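You operate a simulated robot arm through the tools that you are given. There is no shell and no other tool. Be economical: measure what you need, move in short steps, check, and stop when the job is done.

Carry out the task below with a simulated two-armed robot. There is one attempt and no reset: what you move stays moved.

Task
Vacuum the crumbs off the sanding stand's worktop.
Fine: switch the extractor on, use the blue hose end, stand it back in its cup and switch off. Set down upright: blue hose end. What is to be rubbed or washed off counts as gone when no trace of it is left.

It is judged by the outcome, as a careful person would: the job done as asked, and still so three seconds after it is handed in. It fails if anything else is knocked over, pushed out of place, dropped, spilled or broken.

Robot
Two 7-joint arms with two-finger parallel grippers on one trunk, on a base that drives. Base frame: it is fixed to the floor where the robot stands at the start and does not move with it; the origin is under the middle of the robot, x ahead of it, y to its left, z up. Readings come in mm, degrees, newtons and seconds.
The left shoulder is at the start at [50, 168, 882], the right one opposite. With the tool pointing down near the work surface each hand reaches from about 100 to 620 mm from the robot's upright axis, wherever it stands, measured 20 degrees to its own side. Places, roughly: blue hose end (6x6x9 cm) [700, 200, 400]; extractor switch [600, 0, 500]; worktop crumbs [1300, 900, 900]. Payload 1.57 kg a hand.
The tool frame of a hand sits at the grasp point between the pads (the TCP): z along the fingers, y along the line on which they close. The tips reach 30 mm beyond it. The gripper opens to 80 mm. The fingers are 17 mm wide and 12 mm thick; the gripper's body (40 by 82 mm) begins 80 mm behind the TCP.
Orientation is told as [roll, pitch, yaw] about the base's x, y, z axes, in that order, counted from this pose: with the fingers straight down and closing along the base's y, the tool's x points along the base's -x, its y along +y and its z along -z.

Tools
- The arms move only by the tool drive_tool. It takes "left_series", "right_series" or both (then of equal length, played together; a hand with none holds still); each is a list of rows, each an object of numbers (a shift or turn left out is 0, a gripper value left out holds the last): "tx", "ty", "tz": the shift along the base's x, y, z in units of 30 mm (1.0 is 30 mm); "rx", "ry", "rz": the turn, a rotation vector about the base's x, y, z in units of 5 degrees (1.0 is 5 degrees); "claw": the opening, from 0 (shut) to 1 (fully open). In form: [{"tx": .., "ty": .., "tz": .., "rx": .., "ry": .., "rz": .., "claw": ..}, ...]. A call has 1 to 10 rows; each row shifts and turns the commanded pose from where the row before left it. A call with a number of a shift or a turn outside -1 to 1 is refused whole. Each row takes 0.2 s and may step no farther than 50 mm and 8.6 degrees from the row before; otherwise, or with a gripper value out of range, the whole call is refused. Where a pose cannot be reached the arm comes as near as it can. A force on the tool above 40 N (or 10 N above the force at the start of the call, whichever is more), or a blocked arm, ends the call early, and 0.2 s more pass. The fingers move at their own pace (about 45 mm/s each) and stop on an object; they squeeze with about 27 N. The grip force told is the motor's: it shows also when the fingers shut on nothing. Time passes only in rows, and 0.2 s behind the last, so rows that do not move let the fingers close. It gives the time, the measured TCP pose, the force on the tool (base axes), the opening and the grip force at its end, in the units of the frame above (readings bear some noise), with the torque about the TCP (base axes, N m) and any sound that the robot's microphone picked up.
- Cameras (640 x 400 px; columns grow to the right, rows downward): "scene" is now at [122.2, 20.2, 1084.6]; the picture's right is [0.22, -0.98, 0.00], its down [-0.63, -0.14, -0.77] and it looks along [0.75, 0.17, -0.64] (base axes); focal length 295 px, centre (320, 200). "left" rides on the left gripper at [72, 7, -122] in its tool frame; the picture's right is [-0.09, 1.00, 0.00], its down [-0.84, -0.08, -0.54] and it looks along [-0.54, -0.05, 0.84] (tool axes); focal length 238 px, centre (320, 200). "right" rides on the right gripper at [72, -7, -122] in its tool frame; the picture's right is [0.09, 1.00, 0.00], its down [-0.84, 0.08, -0.54] and it looks along [-0.54, 0.05, 0.84] (tool axes); focal length 238 px, centre (320, 200). There is no depth. A picture from a camera that has moved, and an enlarged one, comes with that camera's place and axes in the base frame and with its lens.
- get_image(camera): a new picture of that camera. No time passes.
- raise_lower(by): slides the trunk up (or, below 0, down) by that many mm; the arms and the scene camera ride with it, the base frame stays. It gives what a move gives, with no picture.
- drive_base(legs): drives the robot by 1 to 6 legs, each [ahead, left, turn to the left] in mm, mm and degrees, along the robot's own axes; the way and the turn of a leg run together, so that a leg with both is an arc; at most 1500 mm and 180 degrees a leg. The arms and the cameras ride along, it lands a little off, and it stops where it bumps. It gives what a move gives.
- pan_tilt(pan, tilt): turns the head with the scene camera to pan (to the left, within 80 degrees either way) and tilt (down, from -29 to 69), counted from straight ahead of the robot. It gives what a move gives.
- enlarge(camera, box): a new picture of the part [left, top, right, bottom] of that camera's present view, enlarged. No time passes.
- job_done(): hands the job in; it is judged then, once.

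Go step by step. Nothing tells you exact positions but the pictures and the camera data: compare them with the known pose of the tool, close in by small moves and look again before you grip or let go. The budget is 120 turns and 88 pictures, counting those below and the enlarged ones. Unless the task says otherwise, let go and move clear before handing in, and close with one line.

The tools are called after "Request:" as a command line: name --argument value ..., lists and objects as JSON in quotes. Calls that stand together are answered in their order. drive_tool: Moves the arms, as the interface text tells. Its arguments: {"type":"object","properties":{"left_series":{"type":"array"},"right_series":{"type":"array"}},"required":[]} The other tools are called the same way: raise_lower (by) slides the trunk up or down; drive_base (legs) drives the base; pan_tilt (pan, tilt) turns the head that bears the scene camera; get_image (camera) takes a picture; enlarge (camera, box) takes an enlarged picture of a part of a camera's view; job_done () hands the job in.

At the start:

```text
clock: 0.0
left_tool_pos: [484.9, 298.4, 843.2]
left_ee_rot: [0.0, 0.0, 0.1]
left_wrist_force: [0.4, -1.0, 0.5]
left_wrist_torque: [0.0, 0.0, 0.02]
left_finger_gap: 80.1
left_grip_force: 0.0
right_tool_pos: [474.7, -145.1, 851.7]
right_ee_rot: [-0.1, 0.1, 0.0]
right_wrist_force: [-0.6, 0.2, -0.2]
right_wrist_torque: [0.01, 0.03, 0.01]
right_finger_gap: 79.8
right_grip_force: 0.0
trunk travel left (down, up): [-50.0, 393.0]
robot x, y, heading: [-3.5, -0.9, 0.0]
head pan, tilt: [12.6, 40.0]
```

scene: 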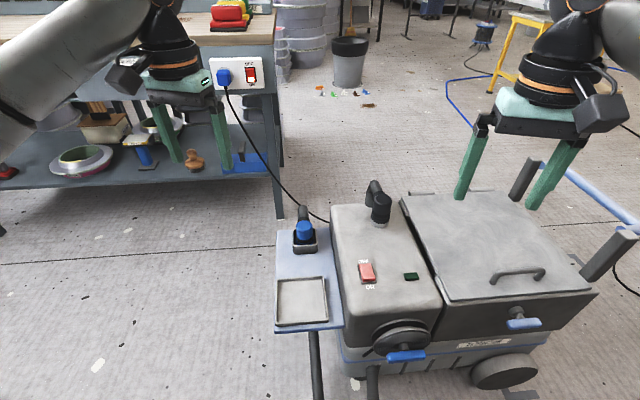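
right: 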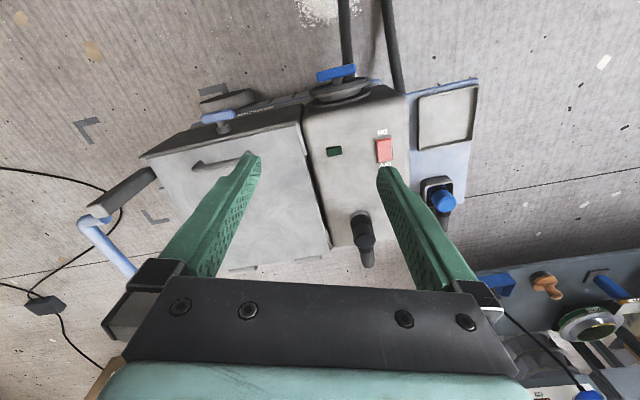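
left: 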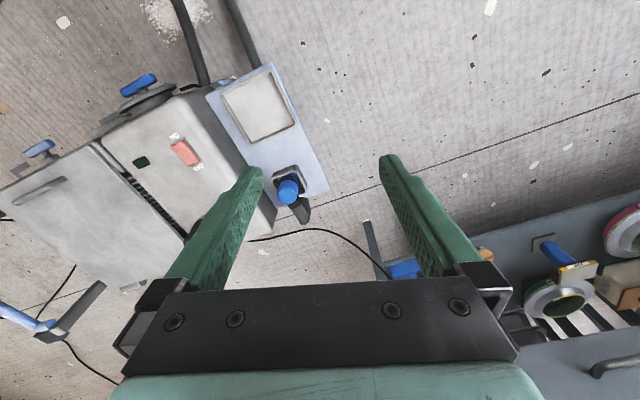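

I see the extractor ahead with its red switch and the blue hose end in a cup on its left side shelf; a workbench is at upper left. I'll look closer at these first and then at the worktop.

Request:
enlarge --camera "scene" --box '[260, 170, 460, 390]'

Request:
pan_tilt --pan 40 --tilt 20

Request:
get_image --camera "scene"

```text
1.82 times, centred on (360, 280) of scene
camera zoom: at [122.2, 20.2, 1084.6], right [0.22, -0.98, 0.0], down [-0.63, -0.14, -0.77], along [0.75, 0.17, -0.64], focal length 536 px, centre (247, 54)
```

zoom: 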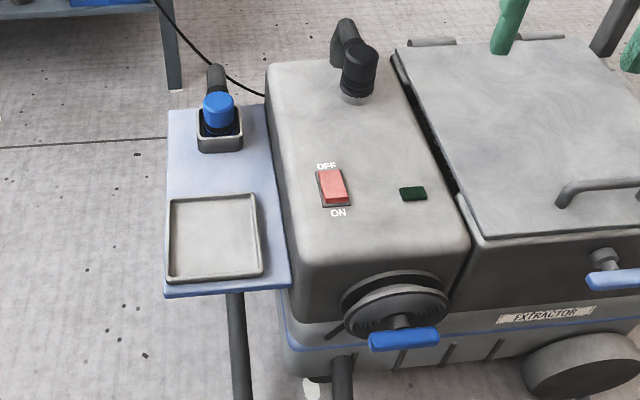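

```text
clock: 0.9
left_tool_pos: [484.3, 299.3, 843.1]
left_ee_rot: [0.1, 0.0, 0.0]
left_wrist_force: [0.7, 0.1, 0.0]
left_wrist_torque: [-0.05, -0.01, 0.0]
left_finger_gap: 79.9
left_grip_force: 0.0
right_tool_pos: [474.6, -146.4, 852.7]
right_ee_rot: [0.0, 0.0, 0.0]
right_wrist_force: [0.2, 0.1, 0.1]
right_wrist_torque: [0.01, 0.04, -0.01]
right_finger_gap: 79.9
right_grip_force: 0.1
trunk travel left (down, up): [-50.0, 393.0]
robot x, y, heading: [-1.1, 1.2, -0.1]
head pan, tilt: [40.0, 20.0]
```

```text
83 pictures are left
camera scene: at [110.6, 61.4, 1115.9], right [0.64, -0.77, 0.0], down [-0.26, -0.22, -0.94], along [0.72, 0.6, -0.34], focal length 295 px, centre (320, 200)
```

scene: 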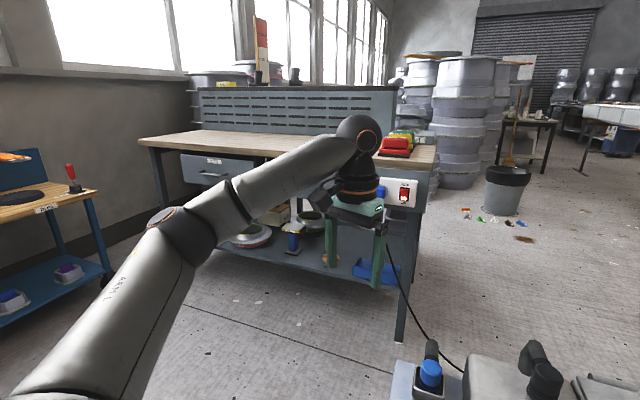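

The spot named for the crumbs lands on the bench's wooden top. I check the bench, socket panel and the labelled table at left.

Request:
enlarge --camera "scene" --box '[340, 120, 460, 220]'

Request:
enlarge --camera "scene" --box '[0, 100, 340, 310]'

Request:
pan_tilt --pan 75 --tilt 35

Request:
get_image --camera "scene"

```text
4.00 times, centred on (400, 170) of scene
camera zoom: at [110.6, 61.4, 1115.9], right [0.64, -0.77, 0.0], down [-0.26, -0.22, -0.94], along [0.72, 0.6, -0.34], focal length 1179 px, centre (0, 320)
```

zoom: 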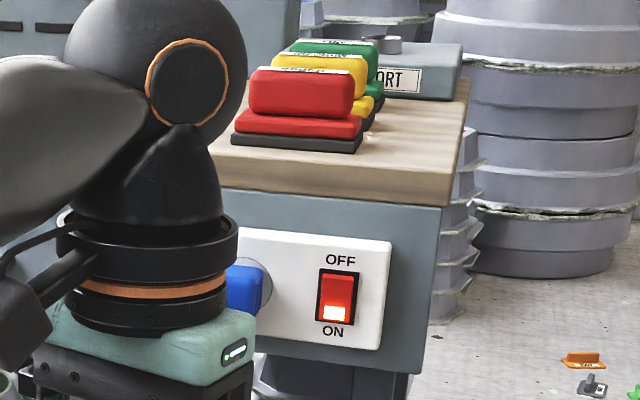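

```text
1.88 times, centred on (170, 205) of scene
camera zoom: at [110.6, 61.4, 1115.9], right [0.64, -0.77, 0.0], down [-0.26, -0.22, -0.94], along [0.72, 0.6, -0.34], focal length 555 px, centre (602, 191)
```

zoom: 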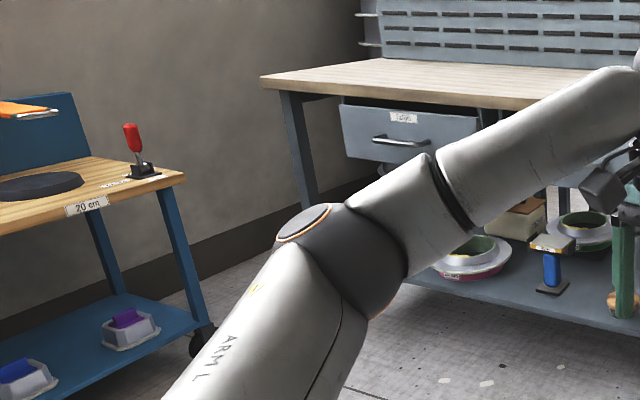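

```text
clock: 1.9
left_tool_pos: [483.9, 297.5, 842.7]
left_ee_rot: [0.0, 0.0, 0.0]
left_wrist_force: [-0.3, 0.0, -0.1]
left_wrist_torque: [0.0, 0.01, 0.04]
left_finger_gap: 80.0
left_grip_force: 0.0
right_tool_pos: [473.4, -146.3, 850.3]
right_ee_rot: [0.0, 0.0, 0.0]
right_wrist_force: [0.6, 0.3, -0.2]
right_wrist_torque: [0.02, 0.0, 0.03]
right_finger_gap: 80.1
right_grip_force: 0.0
trunk travel left (down, up): [-50.0, 393.0]
robot x, y, heading: [-1.9, 0.2, -0.0]
head pan, tilt: [75.0, 35.0]
```

```text
80 pictures are left
camera scene: at [62.1, 86.7, 1092.1], right [0.97, -0.26, 0.0], down [-0.15, -0.55, -0.82], along [0.21, 0.79, -0.57], focal length 295 px, centre (320, 200)
```

scene: 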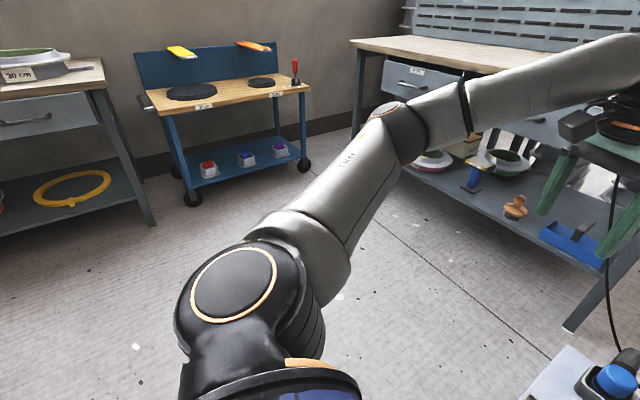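

Socket is live (ON lit), extractor rocker is OFF. I raise the trunk for a better view of the bench top.

Request:
raise_lower --by 300

Request:
pan_tilt --pan 35 --tilt 30

Request:
get_image --camera "scene"

```text
clock: 4.9
left_tool_pos: [484.2, 297.2, 1143.4]
left_ee_rot: [0.0, 0.0, 0.0]
left_wrist_force: [0.1, 0.0, -0.5]
left_wrist_torque: [-0.02, 0.01, 0.01]
left_finger_gap: 80.1
left_grip_force: 0.1
right_tool_pos: [474.2, -146.5, 1152.4]
right_ee_rot: [0.0, 0.0, 0.0]
right_wrist_force: [-0.1, 0.4, -0.8]
right_wrist_torque: [0.05, -0.01, 0.02]
right_finger_gap: 79.9
right_grip_force: 0.1
trunk travel left (down, up): [-350.0, 93.0]
robot x, y, heading: [-1.5, 3.4, -0.2]
head pan, tilt: [75.0, 35.0]
```

```text
clock: 6.0
left_tool_pos: [484.5, 298.6, 1142.9]
left_ee_rot: [0.0, 0.0, 0.0]
left_wrist_force: [0.2, -0.2, 0.9]
left_wrist_torque: [-0.03, 0.02, 0.0]
left_finger_gap: 80.0
left_grip_force: 0.1
right_tool_pos: [474.3, -146.2, 1151.9]
right_ee_rot: [0.1, 0.0, 0.0]
right_wrist_force: [0.1, -1.0, 0.7]
right_wrist_torque: [0.02, -0.02, 0.01]
right_finger_gap: 80.1
right_grip_force: 0.1
trunk travel left (down, up): [-350.0, 93.0]
robot x, y, heading: [3.5, 2.8, -0.1]
head pan, tilt: [35.0, 30.0]
```

```text
79 pictures are left
camera scene: at [113.3, 53.5, 1399.9], right [0.57, -0.82, 0.0], down [-0.41, -0.29, -0.87], along [0.71, 0.5, -0.5], focal length 295 px, centre (320, 200)
```

scene: 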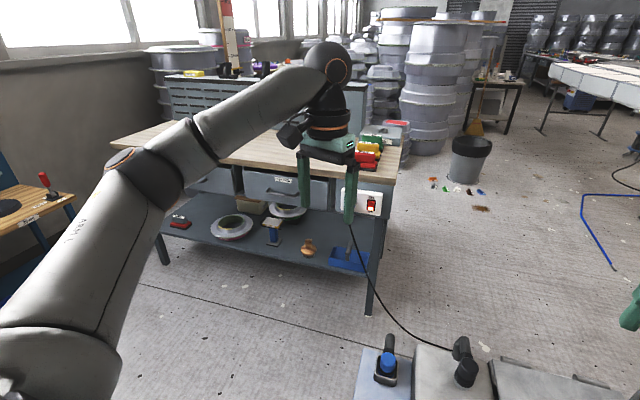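

Bench top is at z≈840, its front edge running from about (1200,435) to (780,2020). I drive left and ahead to where the right hand can reach both switch and hose end, and lower the trunk.

Request:
drive_base --legs '[[0, 300, 0], [120, 0, 0]]'

Request:
raise_lower --by -300

Request:
pan_tilt --pan -20 --tilt 50

Request:
get_image --camera "scene"

Request:
get_image --camera "right"

```text
clock: 10.1
left_tool_pos: [603.7, 599.8, 1142.2]
left_ee_rot: [0.1, 0.2, 0.0]
left_wrist_force: [0.4, -0.1, -0.2]
left_wrist_torque: [0.0, 0.02, 0.0]
left_finger_gap: 79.9
left_grip_force: 0.0
right_tool_pos: [593.4, 155.3, 1151.1]
right_ee_rot: [0.0, 0.0, 0.0]
right_wrist_force: [-0.4, 0.0, -0.4]
right_wrist_torque: [0.02, 0.03, -0.03]
right_finger_gap: 80.0
right_grip_force: 0.1
trunk travel left (down, up): [-350.0, 93.0]
robot x, y, heading: [120.7, 301.8, -0.2]
head pan, tilt: [35.0, 30.0]
```

```text
clock: 13.1
left_tool_pos: [603.4, 599.8, 844.8]
left_ee_rot: [-0.1, 0.0, 0.0]
left_wrist_force: [0.0, 0.0, 0.7]
left_wrist_torque: [-0.01, 0.0, 0.02]
left_finger_gap: 79.7
left_grip_force: 0.1
right_tool_pos: [593.7, 155.8, 852.5]
right_ee_rot: [0.0, -0.1, 0.0]
right_wrist_force: [-0.3, 0.3, 0.1]
right_wrist_torque: [-0.02, 0.01, -0.02]
right_finger_gap: 80.4
right_grip_force: 0.0
trunk travel left (down, up): [-50.0, 393.0]
robot x, y, heading: [120.2, 298.9, 0.1]
head pan, tilt: [35.0, 30.0]
```

```text
clock: 14.3
left_tool_pos: [603.5, 599.2, 842.9]
left_ee_rot: [0.0, 0.0, 0.1]
left_wrist_force: [0.9, 0.0, 0.7]
left_wrist_torque: [-0.02, -0.02, -0.03]
left_finger_gap: 79.7
left_grip_force: 0.0
right_tool_pos: [593.9, 154.7, 852.6]
right_ee_rot: [-0.1, 0.1, 0.0]
right_wrist_force: [-0.5, 0.3, 0.0]
right_wrist_torque: [-0.03, 0.0, -0.02]
right_finger_gap: 80.1
right_grip_force: 0.1
trunk travel left (down, up): [-50.0, 393.0]
robot x, y, heading: [119.5, 300.0, 0.1]
head pan, tilt: [-20.0, 50.0]
```

```text
78 pictures are left
camera scene: at [230.4, 276.5, 1070.4], right [-0.34, -0.94, 0.0], down [-0.72, 0.26, -0.64], along [0.6, -0.22, -0.77], focal length 295 px, centre (320, 200)
```

scene: 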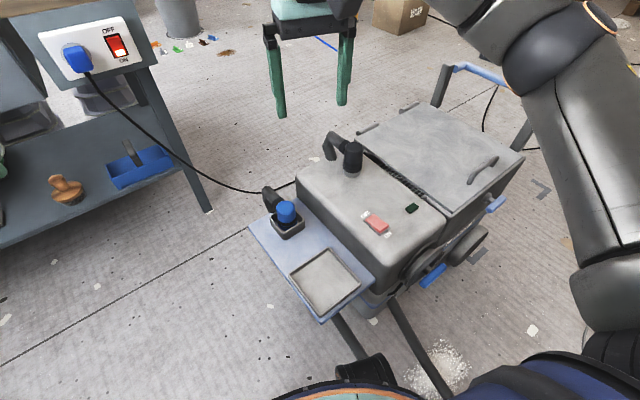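

```text
77 pictures are left
camera right: at [522.1, 149.4, 974.3], right [-0.09, 1.0, 0.0], down [0.84, 0.08, 0.54], along [0.54, 0.05, -0.84], focal length 238 px, centre (320, 200)
```

right: 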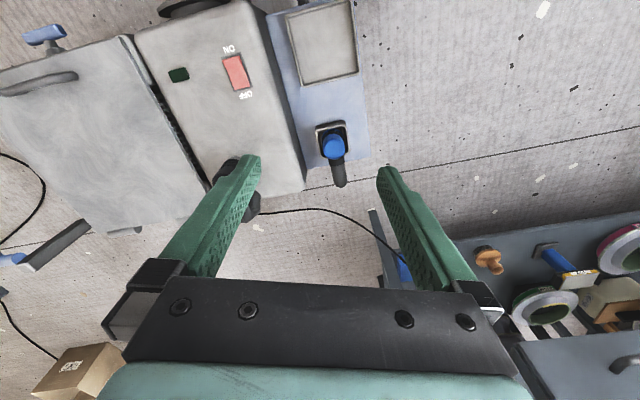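

Triangulated: hose end top ≈ (711,196,445), switch ≈ (574,0,480), ON on the near side. I zoom in on both.

Request:
enlarge --camera "right" --box '[150, 0, 370, 200]'

Request:
enlarge --camera "scene" --box '[240, 130, 440, 330]'

```text
2.00 times, centred on (260, 100) of right
camera zoom: at [522.1, 149.4, 974.3], right [-0.09, 1.0, 0.0], down [0.84, 0.08, 0.54], along [0.54, 0.05, -0.84], focal length 477 px, centre (440, 400)
```

zoom: 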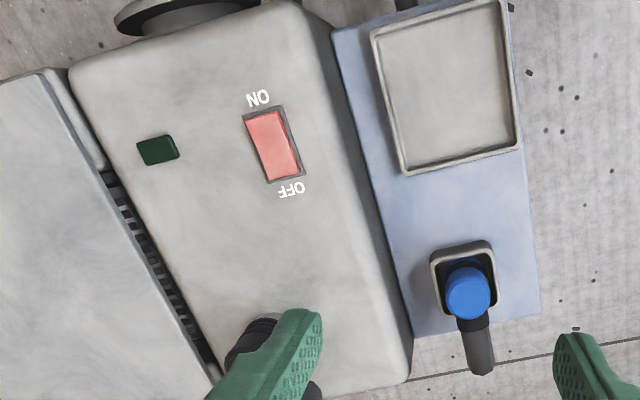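

```text
2.00 times, centred on (340, 230) of scene
camera zoom: at [230.4, 276.5, 1070.4], right [-0.34, -0.94, 0.0], down [-0.72, 0.26, -0.64], along [0.6, -0.22, -0.77], focal length 589 px, centre (280, 140)
```

zoom: 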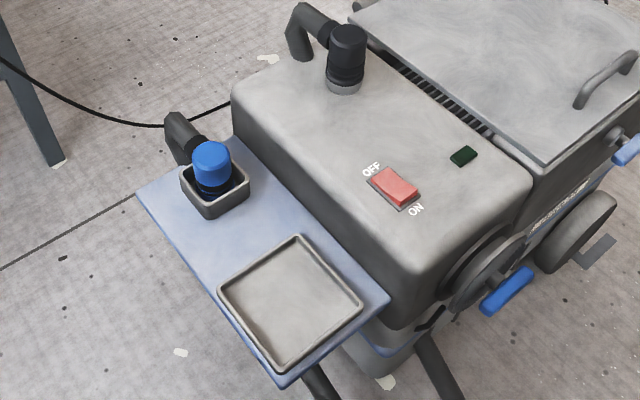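

The ON end of the rocker is at about (558,-5). I close the right fingers and come above it.

Request:
drive_tool --right_series '[{"tx": -0.137, "ty": -0.593, "tz": -0.9, "claw": 0}, {"tx": -0.137, "ty": -0.593, "tz": -0.9}, {"tx": -0.137, "ty": -0.593, "tz": -0.9}, {"tx": -0.137, "ty": -0.593, "tz": -0.9}, {"tx": -0.137, "ty": -0.593, "tz": -0.9}, {"tx": -0.137, "ty": -0.593, "tz": -0.9}, {"tx": -0.137, "ty": -0.593, "tz": -0.9}, {"tx": -0.137, "ty": -0.593, "tz": -0.9}, {"tx": -0.137, "ty": -0.593, "tz": -0.9}, {}]'

Request:
get_image --camera "right"

Request:
enlarge --camera "scene" --box '[270, 110, 470, 310]'

```text
clock: 16.5
left_tool_pos: [603.5, 600.1, 842.8]
left_ee_rot: [0.0, 0.0, 0.1]
left_wrist_force: [0.8, 0.6, -0.2]
left_wrist_torque: [0.02, 0.02, 0.01]
left_finger_gap: 80.0
left_grip_force: 0.0
right_tool_pos: [557.0, -4.0, 609.2]
right_ee_rot: [-0.1, 0.0, 0.0]
right_wrist_force: [-0.5, -0.5, -0.2]
right_wrist_torque: [0.01, -0.01, 0.01]
right_finger_gap: 0.0
right_grip_force: 21.3
trunk travel left (down, up): [-50.0, 393.0]
robot x, y, heading: [115.8, 300.4, -0.2]
head pan, tilt: [-20.0, 50.0]
```

```text
74 pictures are left
camera right: at [485.2, -10.9, 730.6], right [-0.09, 1.0, 0.0], down [0.84, 0.08, 0.54], along [0.54, 0.05, -0.84], focal length 238 px, centre (320, 200)
```

right: 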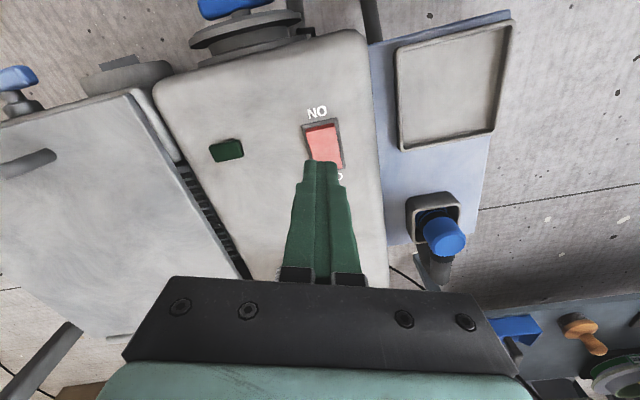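

```text
2.00 times, centred on (370, 210) of scene
camera zoom: at [230.4, 276.4, 1070.3], right [-0.34, -0.94, 0.0], down [-0.72, 0.26, -0.64], along [0.6, -0.22, -0.77], focal length 589 px, centre (220, 180)
```

zoom: 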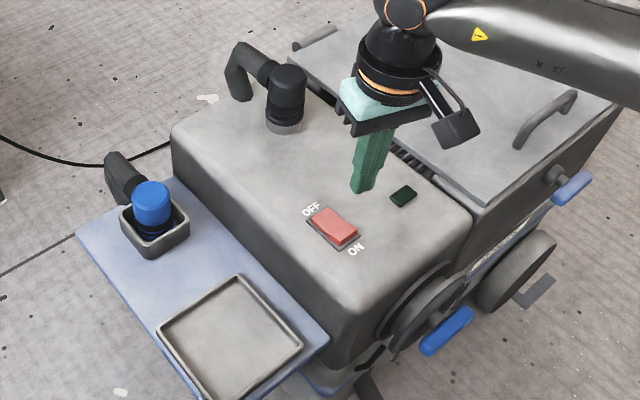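

The rocker's ON end is right below the fingertips. I descend until the force shows.

Request:
drive_tool --right_series '[{"tz": -1}, {"tz": -1}, {"tz": -0.6}, {"tz": -0.2}, {"tz": -0.2}, {"tz": -0.2}, {"tz": -0.15}]'

Request:
get_image --camera "right"

```text
clock: 18.0
left_tool_pos: [602.4, 600.1, 844.9]
left_ee_rot: [0.0, -0.1, -0.1]
left_wrist_force: [-0.7, -0.5, -0.5]
left_wrist_torque: [-0.01, 0.04, 0.0]
left_finger_gap: 79.9
left_grip_force: 0.1
right_tool_pos: [556.2, -4.1, 519.0]
right_ee_rot: [0.2, -0.1, 0.2]
right_wrist_force: [-12.0, -1.3, 19.9]
right_wrist_torque: [0.12, 0.15, 0.06]
right_finger_gap: 0.0
right_grip_force: 21.4
trunk travel left (down, up): [-50.0, 393.0]
robot x, y, heading: [116.5, 301.9, -0.1]
head pan, tilt: [-20.0, 50.0]
stopped in row 7 (right hand): the force on the tool passed its limit at 45 N (the readings are from after the stop); the commanded pose is now the measured one
```

```text
72 pictures are left
camera right: at [484.6, -10.5, 641.5], right [-0.09, 1.0, 0.0], down [0.83, 0.08, 0.55], along [0.54, 0.05, -0.84], focal length 238 px, centre (320, 200)
```

right: 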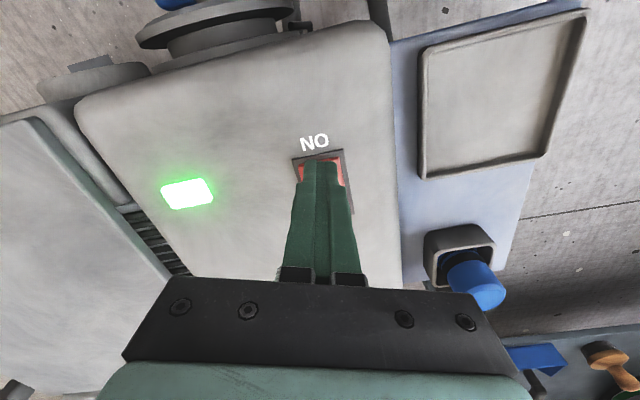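

The green lamp lit: extractor is on. I lift off and move above the hose end, fingers open.

Request:
drive_tool --right_series '[{"tz": 1}, {"tz": 1}, {"tz": 1}, {"tz": 1, "ty": 0.5}, {"tx": 0.87, "ty": 1, "tz": 0.5, "claw": 1}, {"tx": 0.87, "ty": 1}, {"tx": 0.87, "ty": 1}, {"tx": 0.87, "ty": 1}, {"tx": 0.87, "ty": 1}, {"tx": 0.8, "ty": 1}]'

Request:
get_image --camera "right"

Request:
get_image --camera "scene"

```text
clock: 20.2
left_tool_pos: [603.6, 600.4, 843.5]
left_ee_rot: [0.0, 0.0, 0.0]
left_wrist_force: [0.4, -0.7, 0.3]
left_wrist_torque: [0.01, 0.01, 0.02]
left_finger_gap: 80.0
left_grip_force: 0.0
right_tool_pos: [712.9, 190.8, 651.8]
right_ee_rot: [0.1, -0.2, 0.1]
right_wrist_force: [0.3, 0.0, -0.5]
right_wrist_torque: [-0.01, -0.04, 0.03]
right_finger_gap: 80.2
right_grip_force: 0.0
trunk travel left (down, up): [-50.0, 393.0]
robot x, y, heading: [120.2, 301.9, 0.1]
head pan, tilt: [-20.0, 50.0]
```

```text
71 pictures are left
camera right: at [640.1, 183.8, 773.8], right [-0.09, 1.0, 0.0], down [0.83, 0.08, 0.55], along [0.54, 0.05, -0.84], focal length 238 px, centre (320, 200)
```

right: 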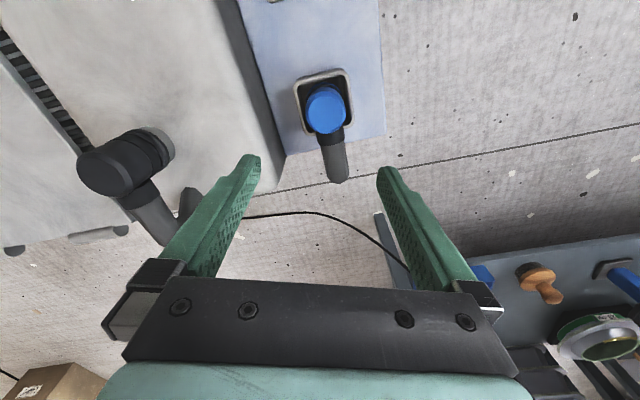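

```text
70 pictures are left
camera scene: at [230.1, 276.3, 1070.3], right [-0.34, -0.94, 0.0], down [-0.72, 0.26, -0.64], along [0.6, -0.22, -0.77], focal length 295 px, centre (320, 200)
```

scene: 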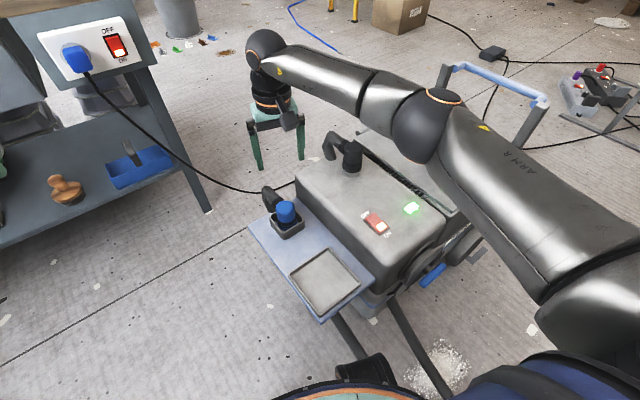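

Blue cap centre is about (709,198), ~55 mm wide. I centre over it and descend to just above it.

Request:
drive_tool --right_series '[{"tx": -0.13, "ty": 0.24, "tz": -1}, {"tz": -1}, {"tz": -1}, {"tz": -1}, {"tz": -0.9}, {}]'

Request:
get_image --camera "right"

Request:
enlarge --camera "scene" --box '[230, 130, 350, 250]'

```text
clock: 21.6
left_tool_pos: [602.2, 599.2, 842.4]
left_ee_rot: [-0.1, 0.0, -0.1]
left_wrist_force: [-0.3, -0.2, 0.3]
left_wrist_torque: [0.01, 0.0, 0.02]
left_finger_gap: 79.9
left_grip_force: 0.1
right_tool_pos: [707.4, 197.2, 504.3]
right_ee_rot: [0.2, -0.3, 0.1]
right_wrist_force: [0.6, 0.5, 0.3]
right_wrist_torque: [0.0, -0.02, 0.0]
right_finger_gap: 79.9
right_grip_force: 0.1
trunk travel left (down, up): [-50.0, 393.0]
robot x, y, heading: [117.8, 300.5, 0.2]
head pan, tilt: [-20.0, 50.0]
```

```text
69 pictures are left
camera right: at [635.4, 190.8, 626.0], right [-0.09, 1.0, 0.0], down [0.84, 0.08, 0.54], along [0.54, 0.05, -0.84], focal length 238 px, centre (320, 200)
```

right: 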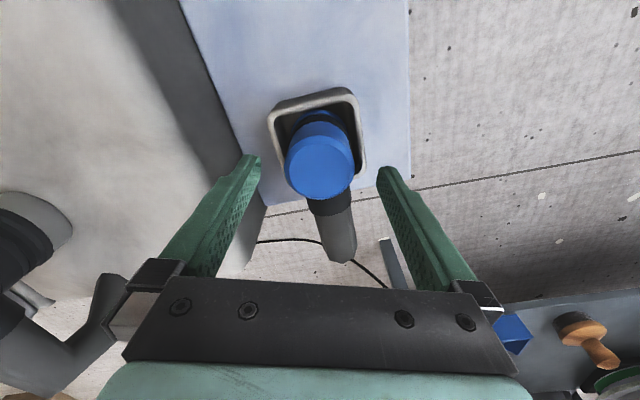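

```text
3.33 times, centred on (290, 190) of scene
camera zoom: at [230.1, 276.3, 1070.3], right [-0.34, -0.94, 0.0], down [-0.72, 0.26, -0.64], along [0.6, -0.22, -0.77], focal length 982 px, centre (420, 233)
```

zoom: 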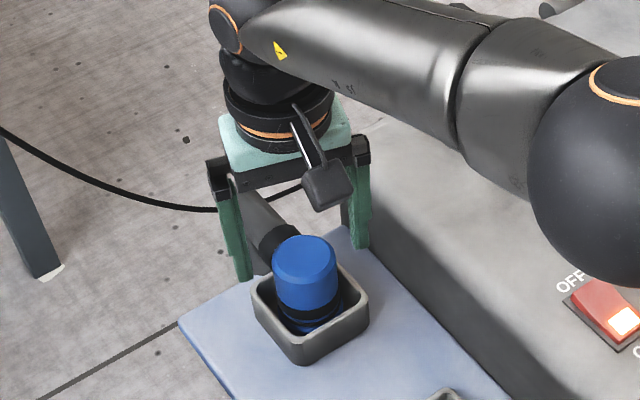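

Refined: cap top z≈462 at about (716,197), cup rim z≈412. I go down to TCP z≈452 with x shifted 8 mm, then look.

Request:
drive_tool --right_series '[{"tx": 0.3, "tz": -0.5}, {"tz": -0.6}, {"tz": -0.6}, {}]'

Request:
get_image --camera "right"

Request:
enlarge --camera "scene" --box '[230, 150, 350, 250]'

```text
clock: 22.6
left_tool_pos: [602.0, 598.7, 844.8]
left_ee_rot: [0.0, -0.1, 0.1]
left_wrist_force: [-0.1, 0.3, 0.0]
left_wrist_torque: [0.0, -0.05, 0.02]
left_finger_gap: 80.0
left_grip_force: 0.0
right_tool_pos: [695.1, 189.7, 459.9]
right_ee_rot: [0.0, -0.3, -0.1]
right_wrist_force: [-0.9, -2.3, 12.6]
right_wrist_torque: [0.47, 0.17, 0.07]
right_finger_gap: 79.9
right_grip_force: 0.0
right hand out of reach, approached as far as the arm can: row 1, 2, 3
trunk travel left (down, up): [-50.0, 393.0]
robot x, y, heading: [117.8, 297.1, -0.1]
head pan, tilt: [-20.0, 50.0]
```

```text
67 pictures are left
camera right: at [623.3, 183.8, 581.9], right [-0.09, 1.0, 0.0], down [0.83, 0.08, 0.55], along [0.54, 0.05, -0.84], focal length 238 px, centre (320, 200)
```

right: 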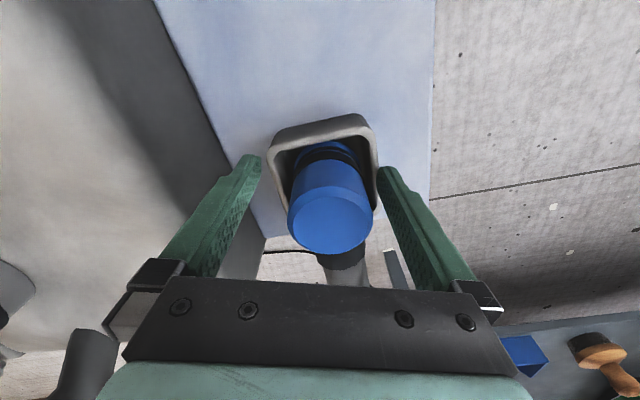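

```text
4.00 times, centred on (290, 200) of scene
camera zoom: at [229.1, 276.3, 1070.7], right [-0.34, -0.94, 0.0], down [-0.72, 0.26, -0.64], along [0.6, -0.22, -0.77], focal length 1179 px, centre (440, 200)
```

zoom: 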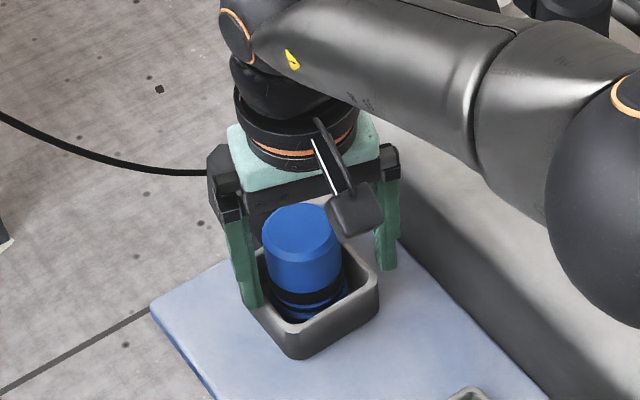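

The arm ran out of reach and its left finger touched the cup's rim, so I lift clear at once.

Request:
drive_tool --right_series '[{"tz": 1}, {"tz": 1}, {"tz": 1}]'

Request:
enlarge --camera "scene" --box '[220, 150, 420, 400]'

```text
clock: 23.4
left_tool_pos: [602.7, 600.7, 843.4]
left_ee_rot: [0.1, 0.0, -0.1]
left_wrist_force: [-0.2, -0.3, -1.1]
left_wrist_torque: [-0.01, 0.01, -0.01]
left_finger_gap: 79.8
left_grip_force: 0.1
right_tool_pos: [693.9, 191.1, 548.4]
right_ee_rot: [0.1, -0.2, 0.1]
right_wrist_force: [0.0, 0.5, 0.1]
right_wrist_torque: [0.02, -0.03, 0.0]
right_finger_gap: 79.7
right_grip_force: 0.1
trunk travel left (down, up): [-50.0, 393.0]
robot x, y, heading: [120.9, 299.1, -0.0]
head pan, tilt: [-20.0, 50.0]
```

```text
1.60 times, centred on (320, 275) of scene
camera zoom: at [230.1, 276.3, 1070.3], right [-0.34, -0.94, 0.0], down [-0.72, 0.26, -0.64], along [0.6, -0.22, -0.77], focal length 472 px, centre (320, 80)
```

zoom: 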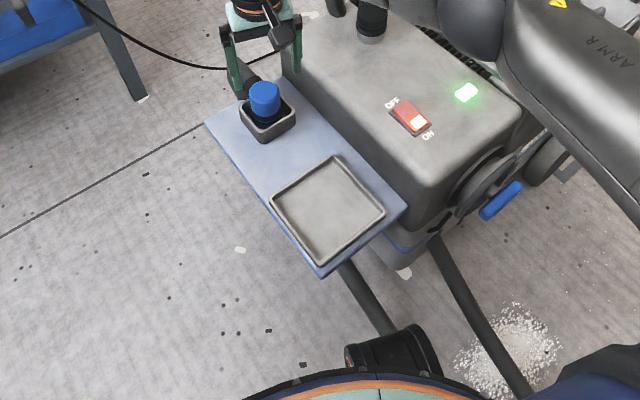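

Black tubes lie on the floor near (350,90), so I'll move the base left 100 and ahead 80, keeping clear of them, and lower the trunk a bit.

Request:
drive_tool --right_series '[{"tz": 1, "tx": -1}, {"tz": 1, "tx": -1}, {"tx": -1}]'

Request:
drive_base --legs '[[0, 100, 0], [80, 0, 0]]'

Request:
raise_lower --by -40

Request:
get_image --camera "right"

Request:
get_image --camera "scene"

```text
clock: 24.2
left_tool_pos: [602.5, 598.8, 844.1]
left_ee_rot: [0.0, 0.1, -0.1]
left_wrist_force: [0.3, 0.1, -1.0]
left_wrist_torque: [0.01, 0.04, -0.01]
left_finger_gap: 80.4
left_grip_force: 0.0
right_tool_pos: [605.2, 190.2, 608.2]
right_ee_rot: [0.1, -0.2, 0.0]
right_wrist_force: [0.0, -0.4, 0.4]
right_wrist_torque: [0.0, 0.04, 0.0]
right_finger_gap: 79.8
right_grip_force: 0.1
trunk travel left (down, up): [-50.0, 393.0]
robot x, y, heading: [121.4, 302.1, 0.2]
head pan, tilt: [-20.0, 50.0]
```

```text
clock: 26.4
left_tool_pos: [683.8, 699.3, 844.2]
left_ee_rot: [0.0, 0.0, 0.0]
left_wrist_force: [0.3, 0.7, 0.4]
left_wrist_torque: [0.0, 0.02, 0.01]
left_finger_gap: 79.7
left_grip_force: 0.1
right_tool_pos: [684.9, 290.1, 608.9]
right_ee_rot: [0.1, 0.0, 0.1]
right_wrist_force: [-0.1, 0.3, 0.7]
right_wrist_torque: [-0.02, -0.02, 0.03]
right_finger_gap: 80.0
right_grip_force: 0.1
trunk travel left (down, up): [-50.0, 393.0]
robot x, y, heading: [197.3, 399.5, -0.0]
head pan, tilt: [-20.0, 50.0]
```

```text
clock: 27.2
left_tool_pos: [682.9, 698.4, 803.6]
left_ee_rot: [-0.1, 0.0, 0.0]
left_wrist_force: [0.3, 0.9, -0.3]
left_wrist_torque: [-0.02, 0.01, -0.01]
left_finger_gap: 80.0
left_grip_force: 0.1
right_tool_pos: [685.4, 289.6, 568.9]
right_ee_rot: [0.1, -0.2, 0.1]
right_wrist_force: [0.9, 0.0, -0.4]
right_wrist_torque: [-0.01, 0.03, 0.03]
right_finger_gap: 80.2
right_grip_force: 0.1
trunk travel left (down, up): [-10.0, 433.0]
robot x, y, heading: [196.8, 399.5, 0.0]
head pan, tilt: [-20.0, 50.0]
```

```text
64 pictures are left
camera right: at [613.3, 283.5, 690.7], right [-0.09, 1.0, 0.0], down [0.84, 0.08, 0.54], along [0.54, 0.05, -0.84], focal length 238 px, centre (320, 200)
```

right: 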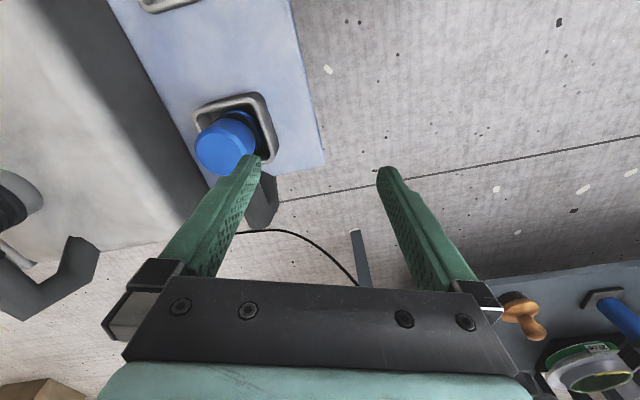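

```text
63 pictures are left
camera scene: at [310.2, 375.7, 1030.3], right [-0.34, -0.94, 0.0], down [-0.72, 0.26, -0.64], along [0.6, -0.22, -0.77], focal length 295 px, centre (320, 200)
```

scene: 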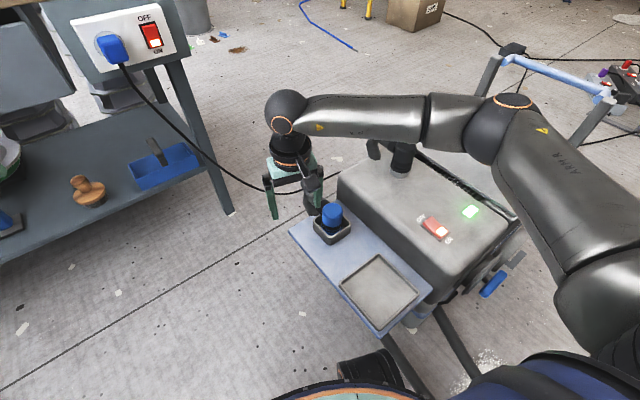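

Now the hose end should be well in reach. I move over (716,199) and down to z≈500, then look again.

Request:
drive_tool --right_series '[{"tx": 0.34, "ty": -1}, {"tx": 0.34, "ty": -1}, {"tx": 0.34, "ty": -1}, {"tz": -1}, {"tz": -1}, {"tz": -0.2}, {}]'

Request:
get_image --camera "right"

Request:
enlarge --camera "scene" --box '[270, 150, 390, 250]'

```text
clock: 28.8
left_tool_pos: [683.0, 698.2, 803.9]
left_ee_rot: [0.0, 0.1, 0.1]
left_wrist_force: [-0.1, -1.2, 0.1]
left_wrist_torque: [-0.01, 0.02, -0.02]
left_finger_gap: 80.0
left_grip_force: 0.2
right_tool_pos: [716.1, 200.0, 501.6]
right_ee_rot: [0.2, -0.2, 0.1]
right_wrist_force: [0.5, 0.6, -0.5]
right_wrist_torque: [0.0, 0.01, 0.0]
right_finger_gap: 80.1
right_grip_force: 0.1
trunk travel left (down, up): [-10.0, 433.0]
robot x, y, heading: [197.7, 400.5, 0.2]
head pan, tilt: [-20.0, 50.0]
```

```text
62 pictures are left
camera right: at [644.0, 193.8, 624.2], right [-0.09, 1.0, 0.0], down [0.84, 0.08, 0.54], along [0.54, 0.05, -0.84], focal length 238 px, centre (320, 200)
```

right: 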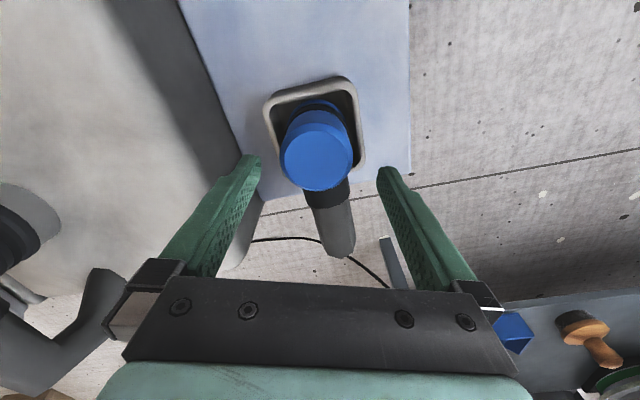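

```text
4.00 times, centred on (330, 200) of scene
camera zoom: at [310.3, 375.7, 1030.3], right [-0.34, -0.94, 0.0], down [-0.72, 0.26, -0.64], along [0.6, -0.22, -0.77], focal length 1179 px, centre (280, 200)
```

zoom: 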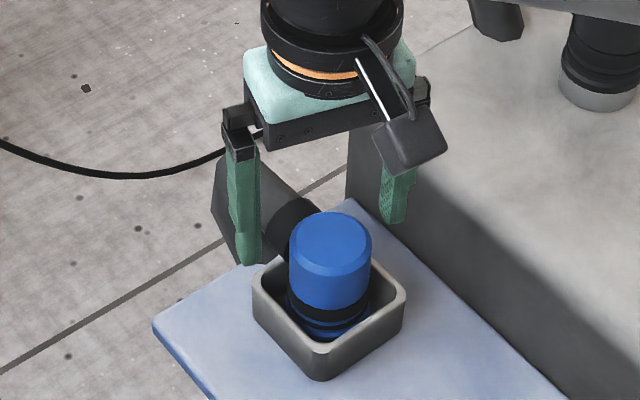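

Well aligned on the cap (≈716,197, top z≈456). I descend to z≈462 so the tips stay above the cup rim, and close.

Request:
drive_tool --right_series '[{"ty": -0.1, "tz": -0.6}, {"tz": -0.6}, {"tz": -0.1}, {}]'

Request:
enlarge --camera "scene" --box '[270, 150, 390, 250]'

```text
clock: 29.8
left_tool_pos: [682.5, 697.8, 802.8]
left_ee_rot: [0.0, 0.1, -0.1]
left_wrist_force: [-0.4, -0.3, -0.3]
left_wrist_torque: [-0.01, 0.0, -0.01]
left_finger_gap: 79.9
left_grip_force: 0.1
right_tool_pos: [716.0, 196.3, 463.9]
right_ee_rot: [0.0, -0.2, 0.1]
right_wrist_force: [0.1, -0.8, 0.3]
right_wrist_torque: [0.0, 0.02, -0.01]
right_finger_gap: 80.1
right_grip_force: 0.0
trunk travel left (down, up): [-10.0, 433.0]
robot x, y, heading: [194.8, 399.3, 0.2]
head pan, tilt: [-20.0, 50.0]
```

```text
4.00 times, centred on (330, 200) of scene
camera zoom: at [310.3, 375.7, 1030.3], right [-0.34, -0.94, 0.0], down [-0.72, 0.26, -0.64], along [0.6, -0.22, -0.77], focal length 1179 px, centre (280, 200)
```

zoom: 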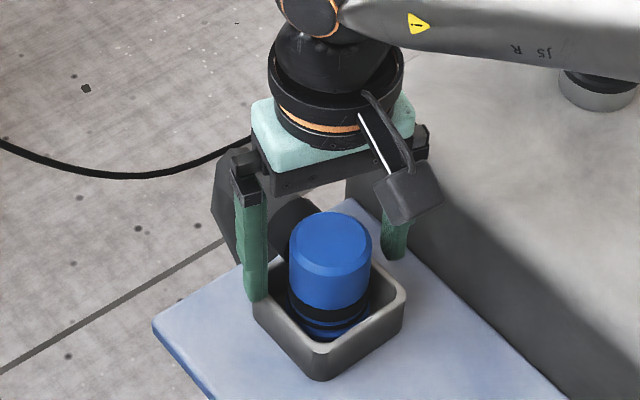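

Request:
drive_tool --right_series '[{"claw": 0.6}, {"claw": 0.3}, {"claw": 0.3}, {}, {}]'

Request:
get_image --camera "right"

Request:
enlarge --camera "scene" --box '[270, 150, 390, 250]'

```text
clock: 31.0
left_tool_pos: [683.8, 698.4, 804.3]
left_ee_rot: [0.0, 0.0, -0.1]
left_wrist_force: [0.3, -0.2, 1.0]
left_wrist_torque: [0.01, 0.06, 0.01]
left_finger_gap: 79.7
left_grip_force: 0.1
right_tool_pos: [715.8, 196.3, 464.0]
right_ee_rot: [0.1, 0.0, 0.1]
right_wrist_force: [0.3, 0.1, 0.8]
right_wrist_torque: [-0.02, 0.05, 0.03]
right_finger_gap: 51.4
right_grip_force: 27.3
trunk travel left (down, up): [-10.0, 433.0]
robot x, y, heading: [199.0, 398.8, -0.1]
head pan, tilt: [-20.0, 50.0]
```

```text
59 pictures are left
camera right: at [644.5, 190.1, 585.6], right [-0.09, 1.0, 0.0], down [0.84, 0.08, 0.54], along [0.54, 0.05, -0.84], focal length 238 px, centre (320, 200)
```

right: 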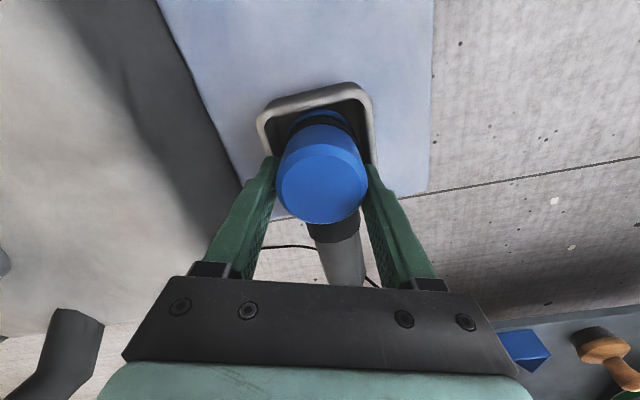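

```text
4.00 times, centred on (330, 200) of scene
camera zoom: at [310.3, 375.7, 1030.3], right [-0.34, -0.94, 0.0], down [-0.72, 0.26, -0.64], along [0.6, -0.22, -0.77], focal length 1179 px, centre (280, 200)
```

zoom: 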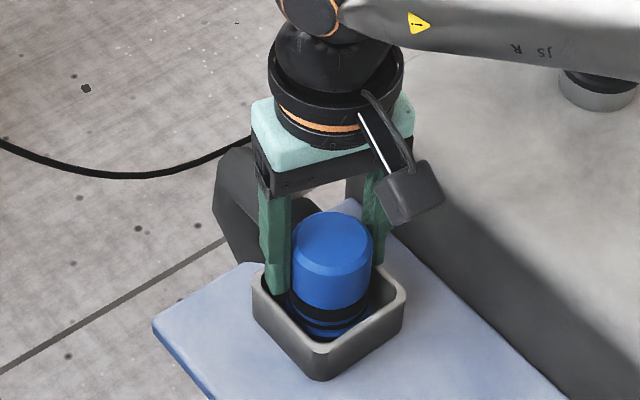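

Gripped firmly (51 mm). I lift it straight up and watch the load.

Request:
drive_tool --right_series '[{"tz": 0.5, "claw": 0.2}, {"tz": 0.7}, {"tz": 1}, {"tz": 1}, {"tz": 1}, {}]'

Request:
get_image --camera "right"

Request:
enlarge --camera "scene" --box '[250, 110, 410, 250]'

```text
clock: 32.4
left_tool_pos: [684.0, 699.0, 803.2]
left_ee_rot: [0.0, 0.0, -0.1]
left_wrist_force: [-0.5, 0.5, -0.4]
left_wrist_torque: [-0.02, 0.02, -0.02]
left_finger_gap: 80.1
left_grip_force: 0.0
right_tool_pos: [714.5, 196.9, 589.2]
right_ee_rot: [0.1, -0.1, 0.0]
right_wrist_force: [0.1, 0.2, -1.7]
right_wrist_torque: [-0.02, 0.0, 0.0]
right_finger_gap: 51.0
right_grip_force: 26.7
trunk travel left (down, up): [-10.0, 433.0]
robot x, y, heading: [197.5, 398.2, -0.1]
head pan, tilt: [-20.0, 50.0]
```

```text
57 pictures are left
camera right: at [643.6, 190.7, 711.9], right [-0.09, 1.0, 0.0], down [0.84, 0.08, 0.54], along [0.54, 0.05, -0.84], focal length 238 px, centre (320, 200)
```

right: 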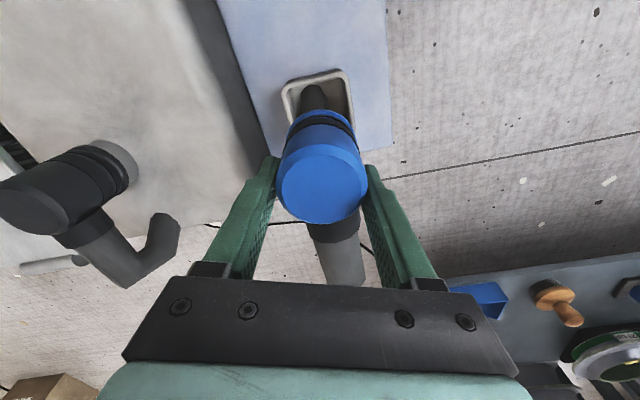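

```text
2.86 times, centred on (330, 180) of scene
camera zoom: at [310.3, 375.7, 1030.3], right [-0.34, -0.94, 0.0], down [-0.72, 0.26, -0.64], along [0.6, -0.22, -0.77], focal length 842 px, centre (291, 257)
```

zoom: 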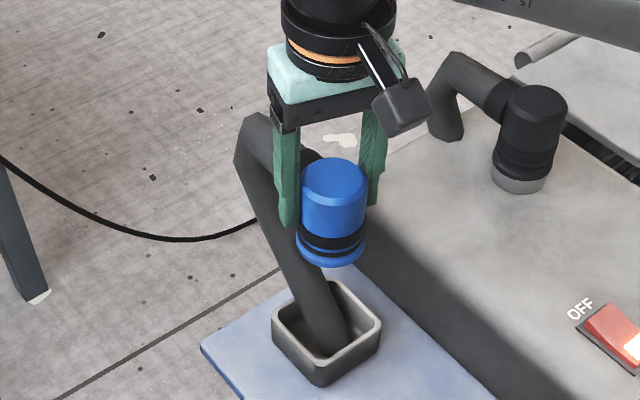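

The hose end is free with its hose following, no load. I raise the hand and trunk, draw the left arm back out of view, and drive toward the bench for a look.

Request:
drive_tool --right_series '[{"tz": 1}, {"tz": 1}, {"tz": 1}, {"tz": 1}, {"tz": 1}, {"tz": 0.7}, {}]' --left_series '[{"tx": -1}, {"tx": -1}, {"tx": -1}, {"tx": -1}, {"tx": -1}, {"tx": -1}, {"tx": -1}]'

Request:
raise_lower --by 330

Request:
drive_base --legs '[[0, 330, 0], [150, 0, 0]]'

Request:
pan_tilt --pan 15 --tilt 35

Request:
get_image --camera "scene"

```text
clock: 34.0
left_tool_pos: [472.4, 697.9, 803.4]
left_ee_rot: [-0.1, 0.0, -0.1]
left_wrist_force: [-0.1, -0.7, 0.2]
left_wrist_torque: [0.01, 0.0, -0.02]
left_finger_gap: 80.0
left_grip_force: 0.1
right_tool_pos: [715.6, 197.8, 760.7]
right_ee_rot: [0.1, -0.1, 0.1]
right_wrist_force: [0.1, 0.4, -1.2]
right_wrist_torque: [-0.02, -0.03, 0.03]
right_finger_gap: 50.9
right_grip_force: 27.6
trunk travel left (down, up): [-10.0, 433.0]
robot x, y, heading: [198.4, 398.6, -0.0]
head pan, tilt: [-20.0, 50.0]
```

```text
clock: 37.2
left_tool_pos: [471.9, 698.1, 1134.0]
left_ee_rot: [0.0, 0.0, 0.1]
left_wrist_force: [-0.6, 0.9, -0.8]
left_wrist_torque: [0.04, -0.01, 0.02]
left_finger_gap: 80.0
left_grip_force: 0.1
right_tool_pos: [716.5, 197.6, 1090.1]
right_ee_rot: [0.2, -0.1, 0.1]
right_wrist_force: [0.5, 0.2, -1.9]
right_wrist_torque: [0.02, -0.01, 0.04]
right_finger_gap: 51.1
right_grip_force: 27.4
trunk travel left (down, up): [-340.0, 103.0]
robot x, y, heading: [195.9, 396.7, -0.0]
head pan, tilt: [-20.0, 50.0]
```

```text
clock: 41.7
left_tool_pos: [624.8, 1028.9, 1133.4]
left_ee_rot: [0.1, 0.0, 0.1]
left_wrist_force: [0.2, -0.1, -0.2]
left_wrist_torque: [-0.02, 0.04, -0.03]
left_finger_gap: 80.0
left_grip_force: 0.1
right_tool_pos: [866.3, 528.9, 1090.5]
right_ee_rot: [0.1, -0.1, -0.1]
right_wrist_force: [0.6, -0.1, -1.1]
right_wrist_torque: [0.05, 0.03, -0.02]
right_finger_gap: 51.2
right_grip_force: 26.8
trunk travel left (down, up): [-340.0, 103.0]
robot x, y, heading: [350.6, 733.6, -0.1]
head pan, tilt: [-20.0, 50.0]
```

```text
clock: 42.7
left_tool_pos: [624.3, 1029.1, 1134.4]
left_ee_rot: [0.0, -0.1, 0.0]
left_wrist_force: [0.8, 0.5, 0.1]
left_wrist_torque: [0.01, 0.01, 0.01]
left_finger_gap: 80.2
left_grip_force: 0.1
right_tool_pos: [866.6, 528.4, 1089.8]
right_ee_rot: [0.1, -0.2, 0.0]
right_wrist_force: [0.3, -0.5, -1.3]
right_wrist_torque: [0.0, 0.03, -0.01]
right_finger_gap: 51.1
right_grip_force: 26.9
trunk travel left (down, up): [-340.0, 103.0]
robot x, y, heading: [346.8, 732.6, 0.1]
head pan, tilt: [15.0, 35.0]
```

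```text
55 pictures are left
camera scene: at [473.6, 755.3, 1382.0], right [0.26, -0.97, 0.0], down [-0.55, -0.15, -0.82], along [0.79, 0.21, -0.57], focal length 295 px, centre (320, 200)
```

scene: 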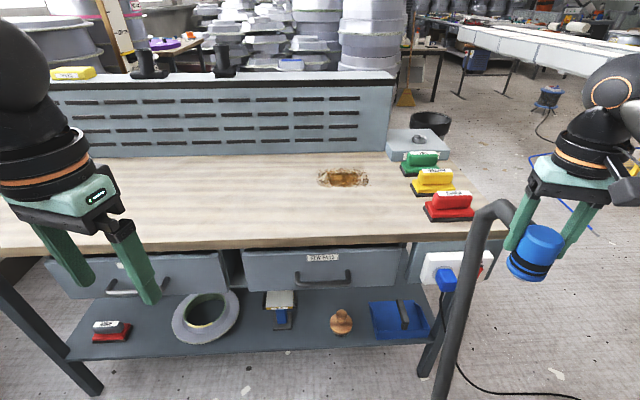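

Crumbs are visible near the back right of the bench, about (1380,910). I zoom in to gauge their extent and the bench edge.

Request:
enlarge --camera "scene" --box '[270, 130, 430, 230]'

Request:
enlarge --camera "right" --box '[0, 0, 640, 400]'

```text
4.00 times, centred on (350, 180) of scene
camera zoom: at [473.6, 755.3, 1382.0], right [0.26, -0.97, 0.0], down [-0.55, -0.15, -0.82], along [0.79, 0.21, -0.57], focal length 1179 px, centre (200, 280)
```

zoom: 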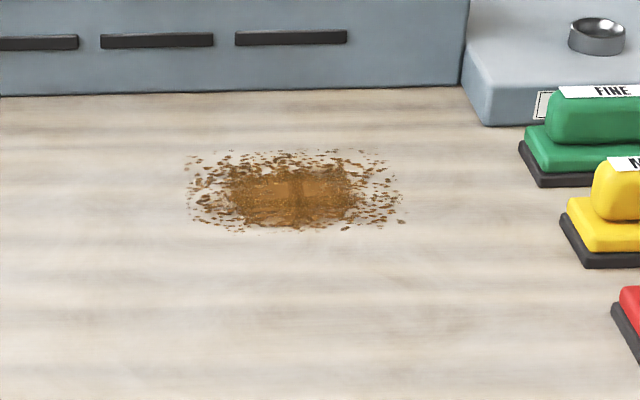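

```text
1.00 times, centred on (320, 200) of right (not enlarged: the box is as wide or as high as the picture)
camera zoom: at [794.4, 520.8, 1212.5], right [-0.09, 1.0, 0.0], down [0.84, 0.08, 0.54], along [0.54, 0.05, -0.84], focal length 238 px, centre (320, 200)
```

zoom: 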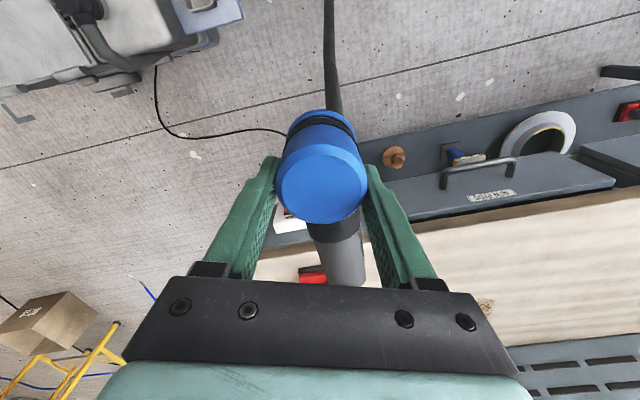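

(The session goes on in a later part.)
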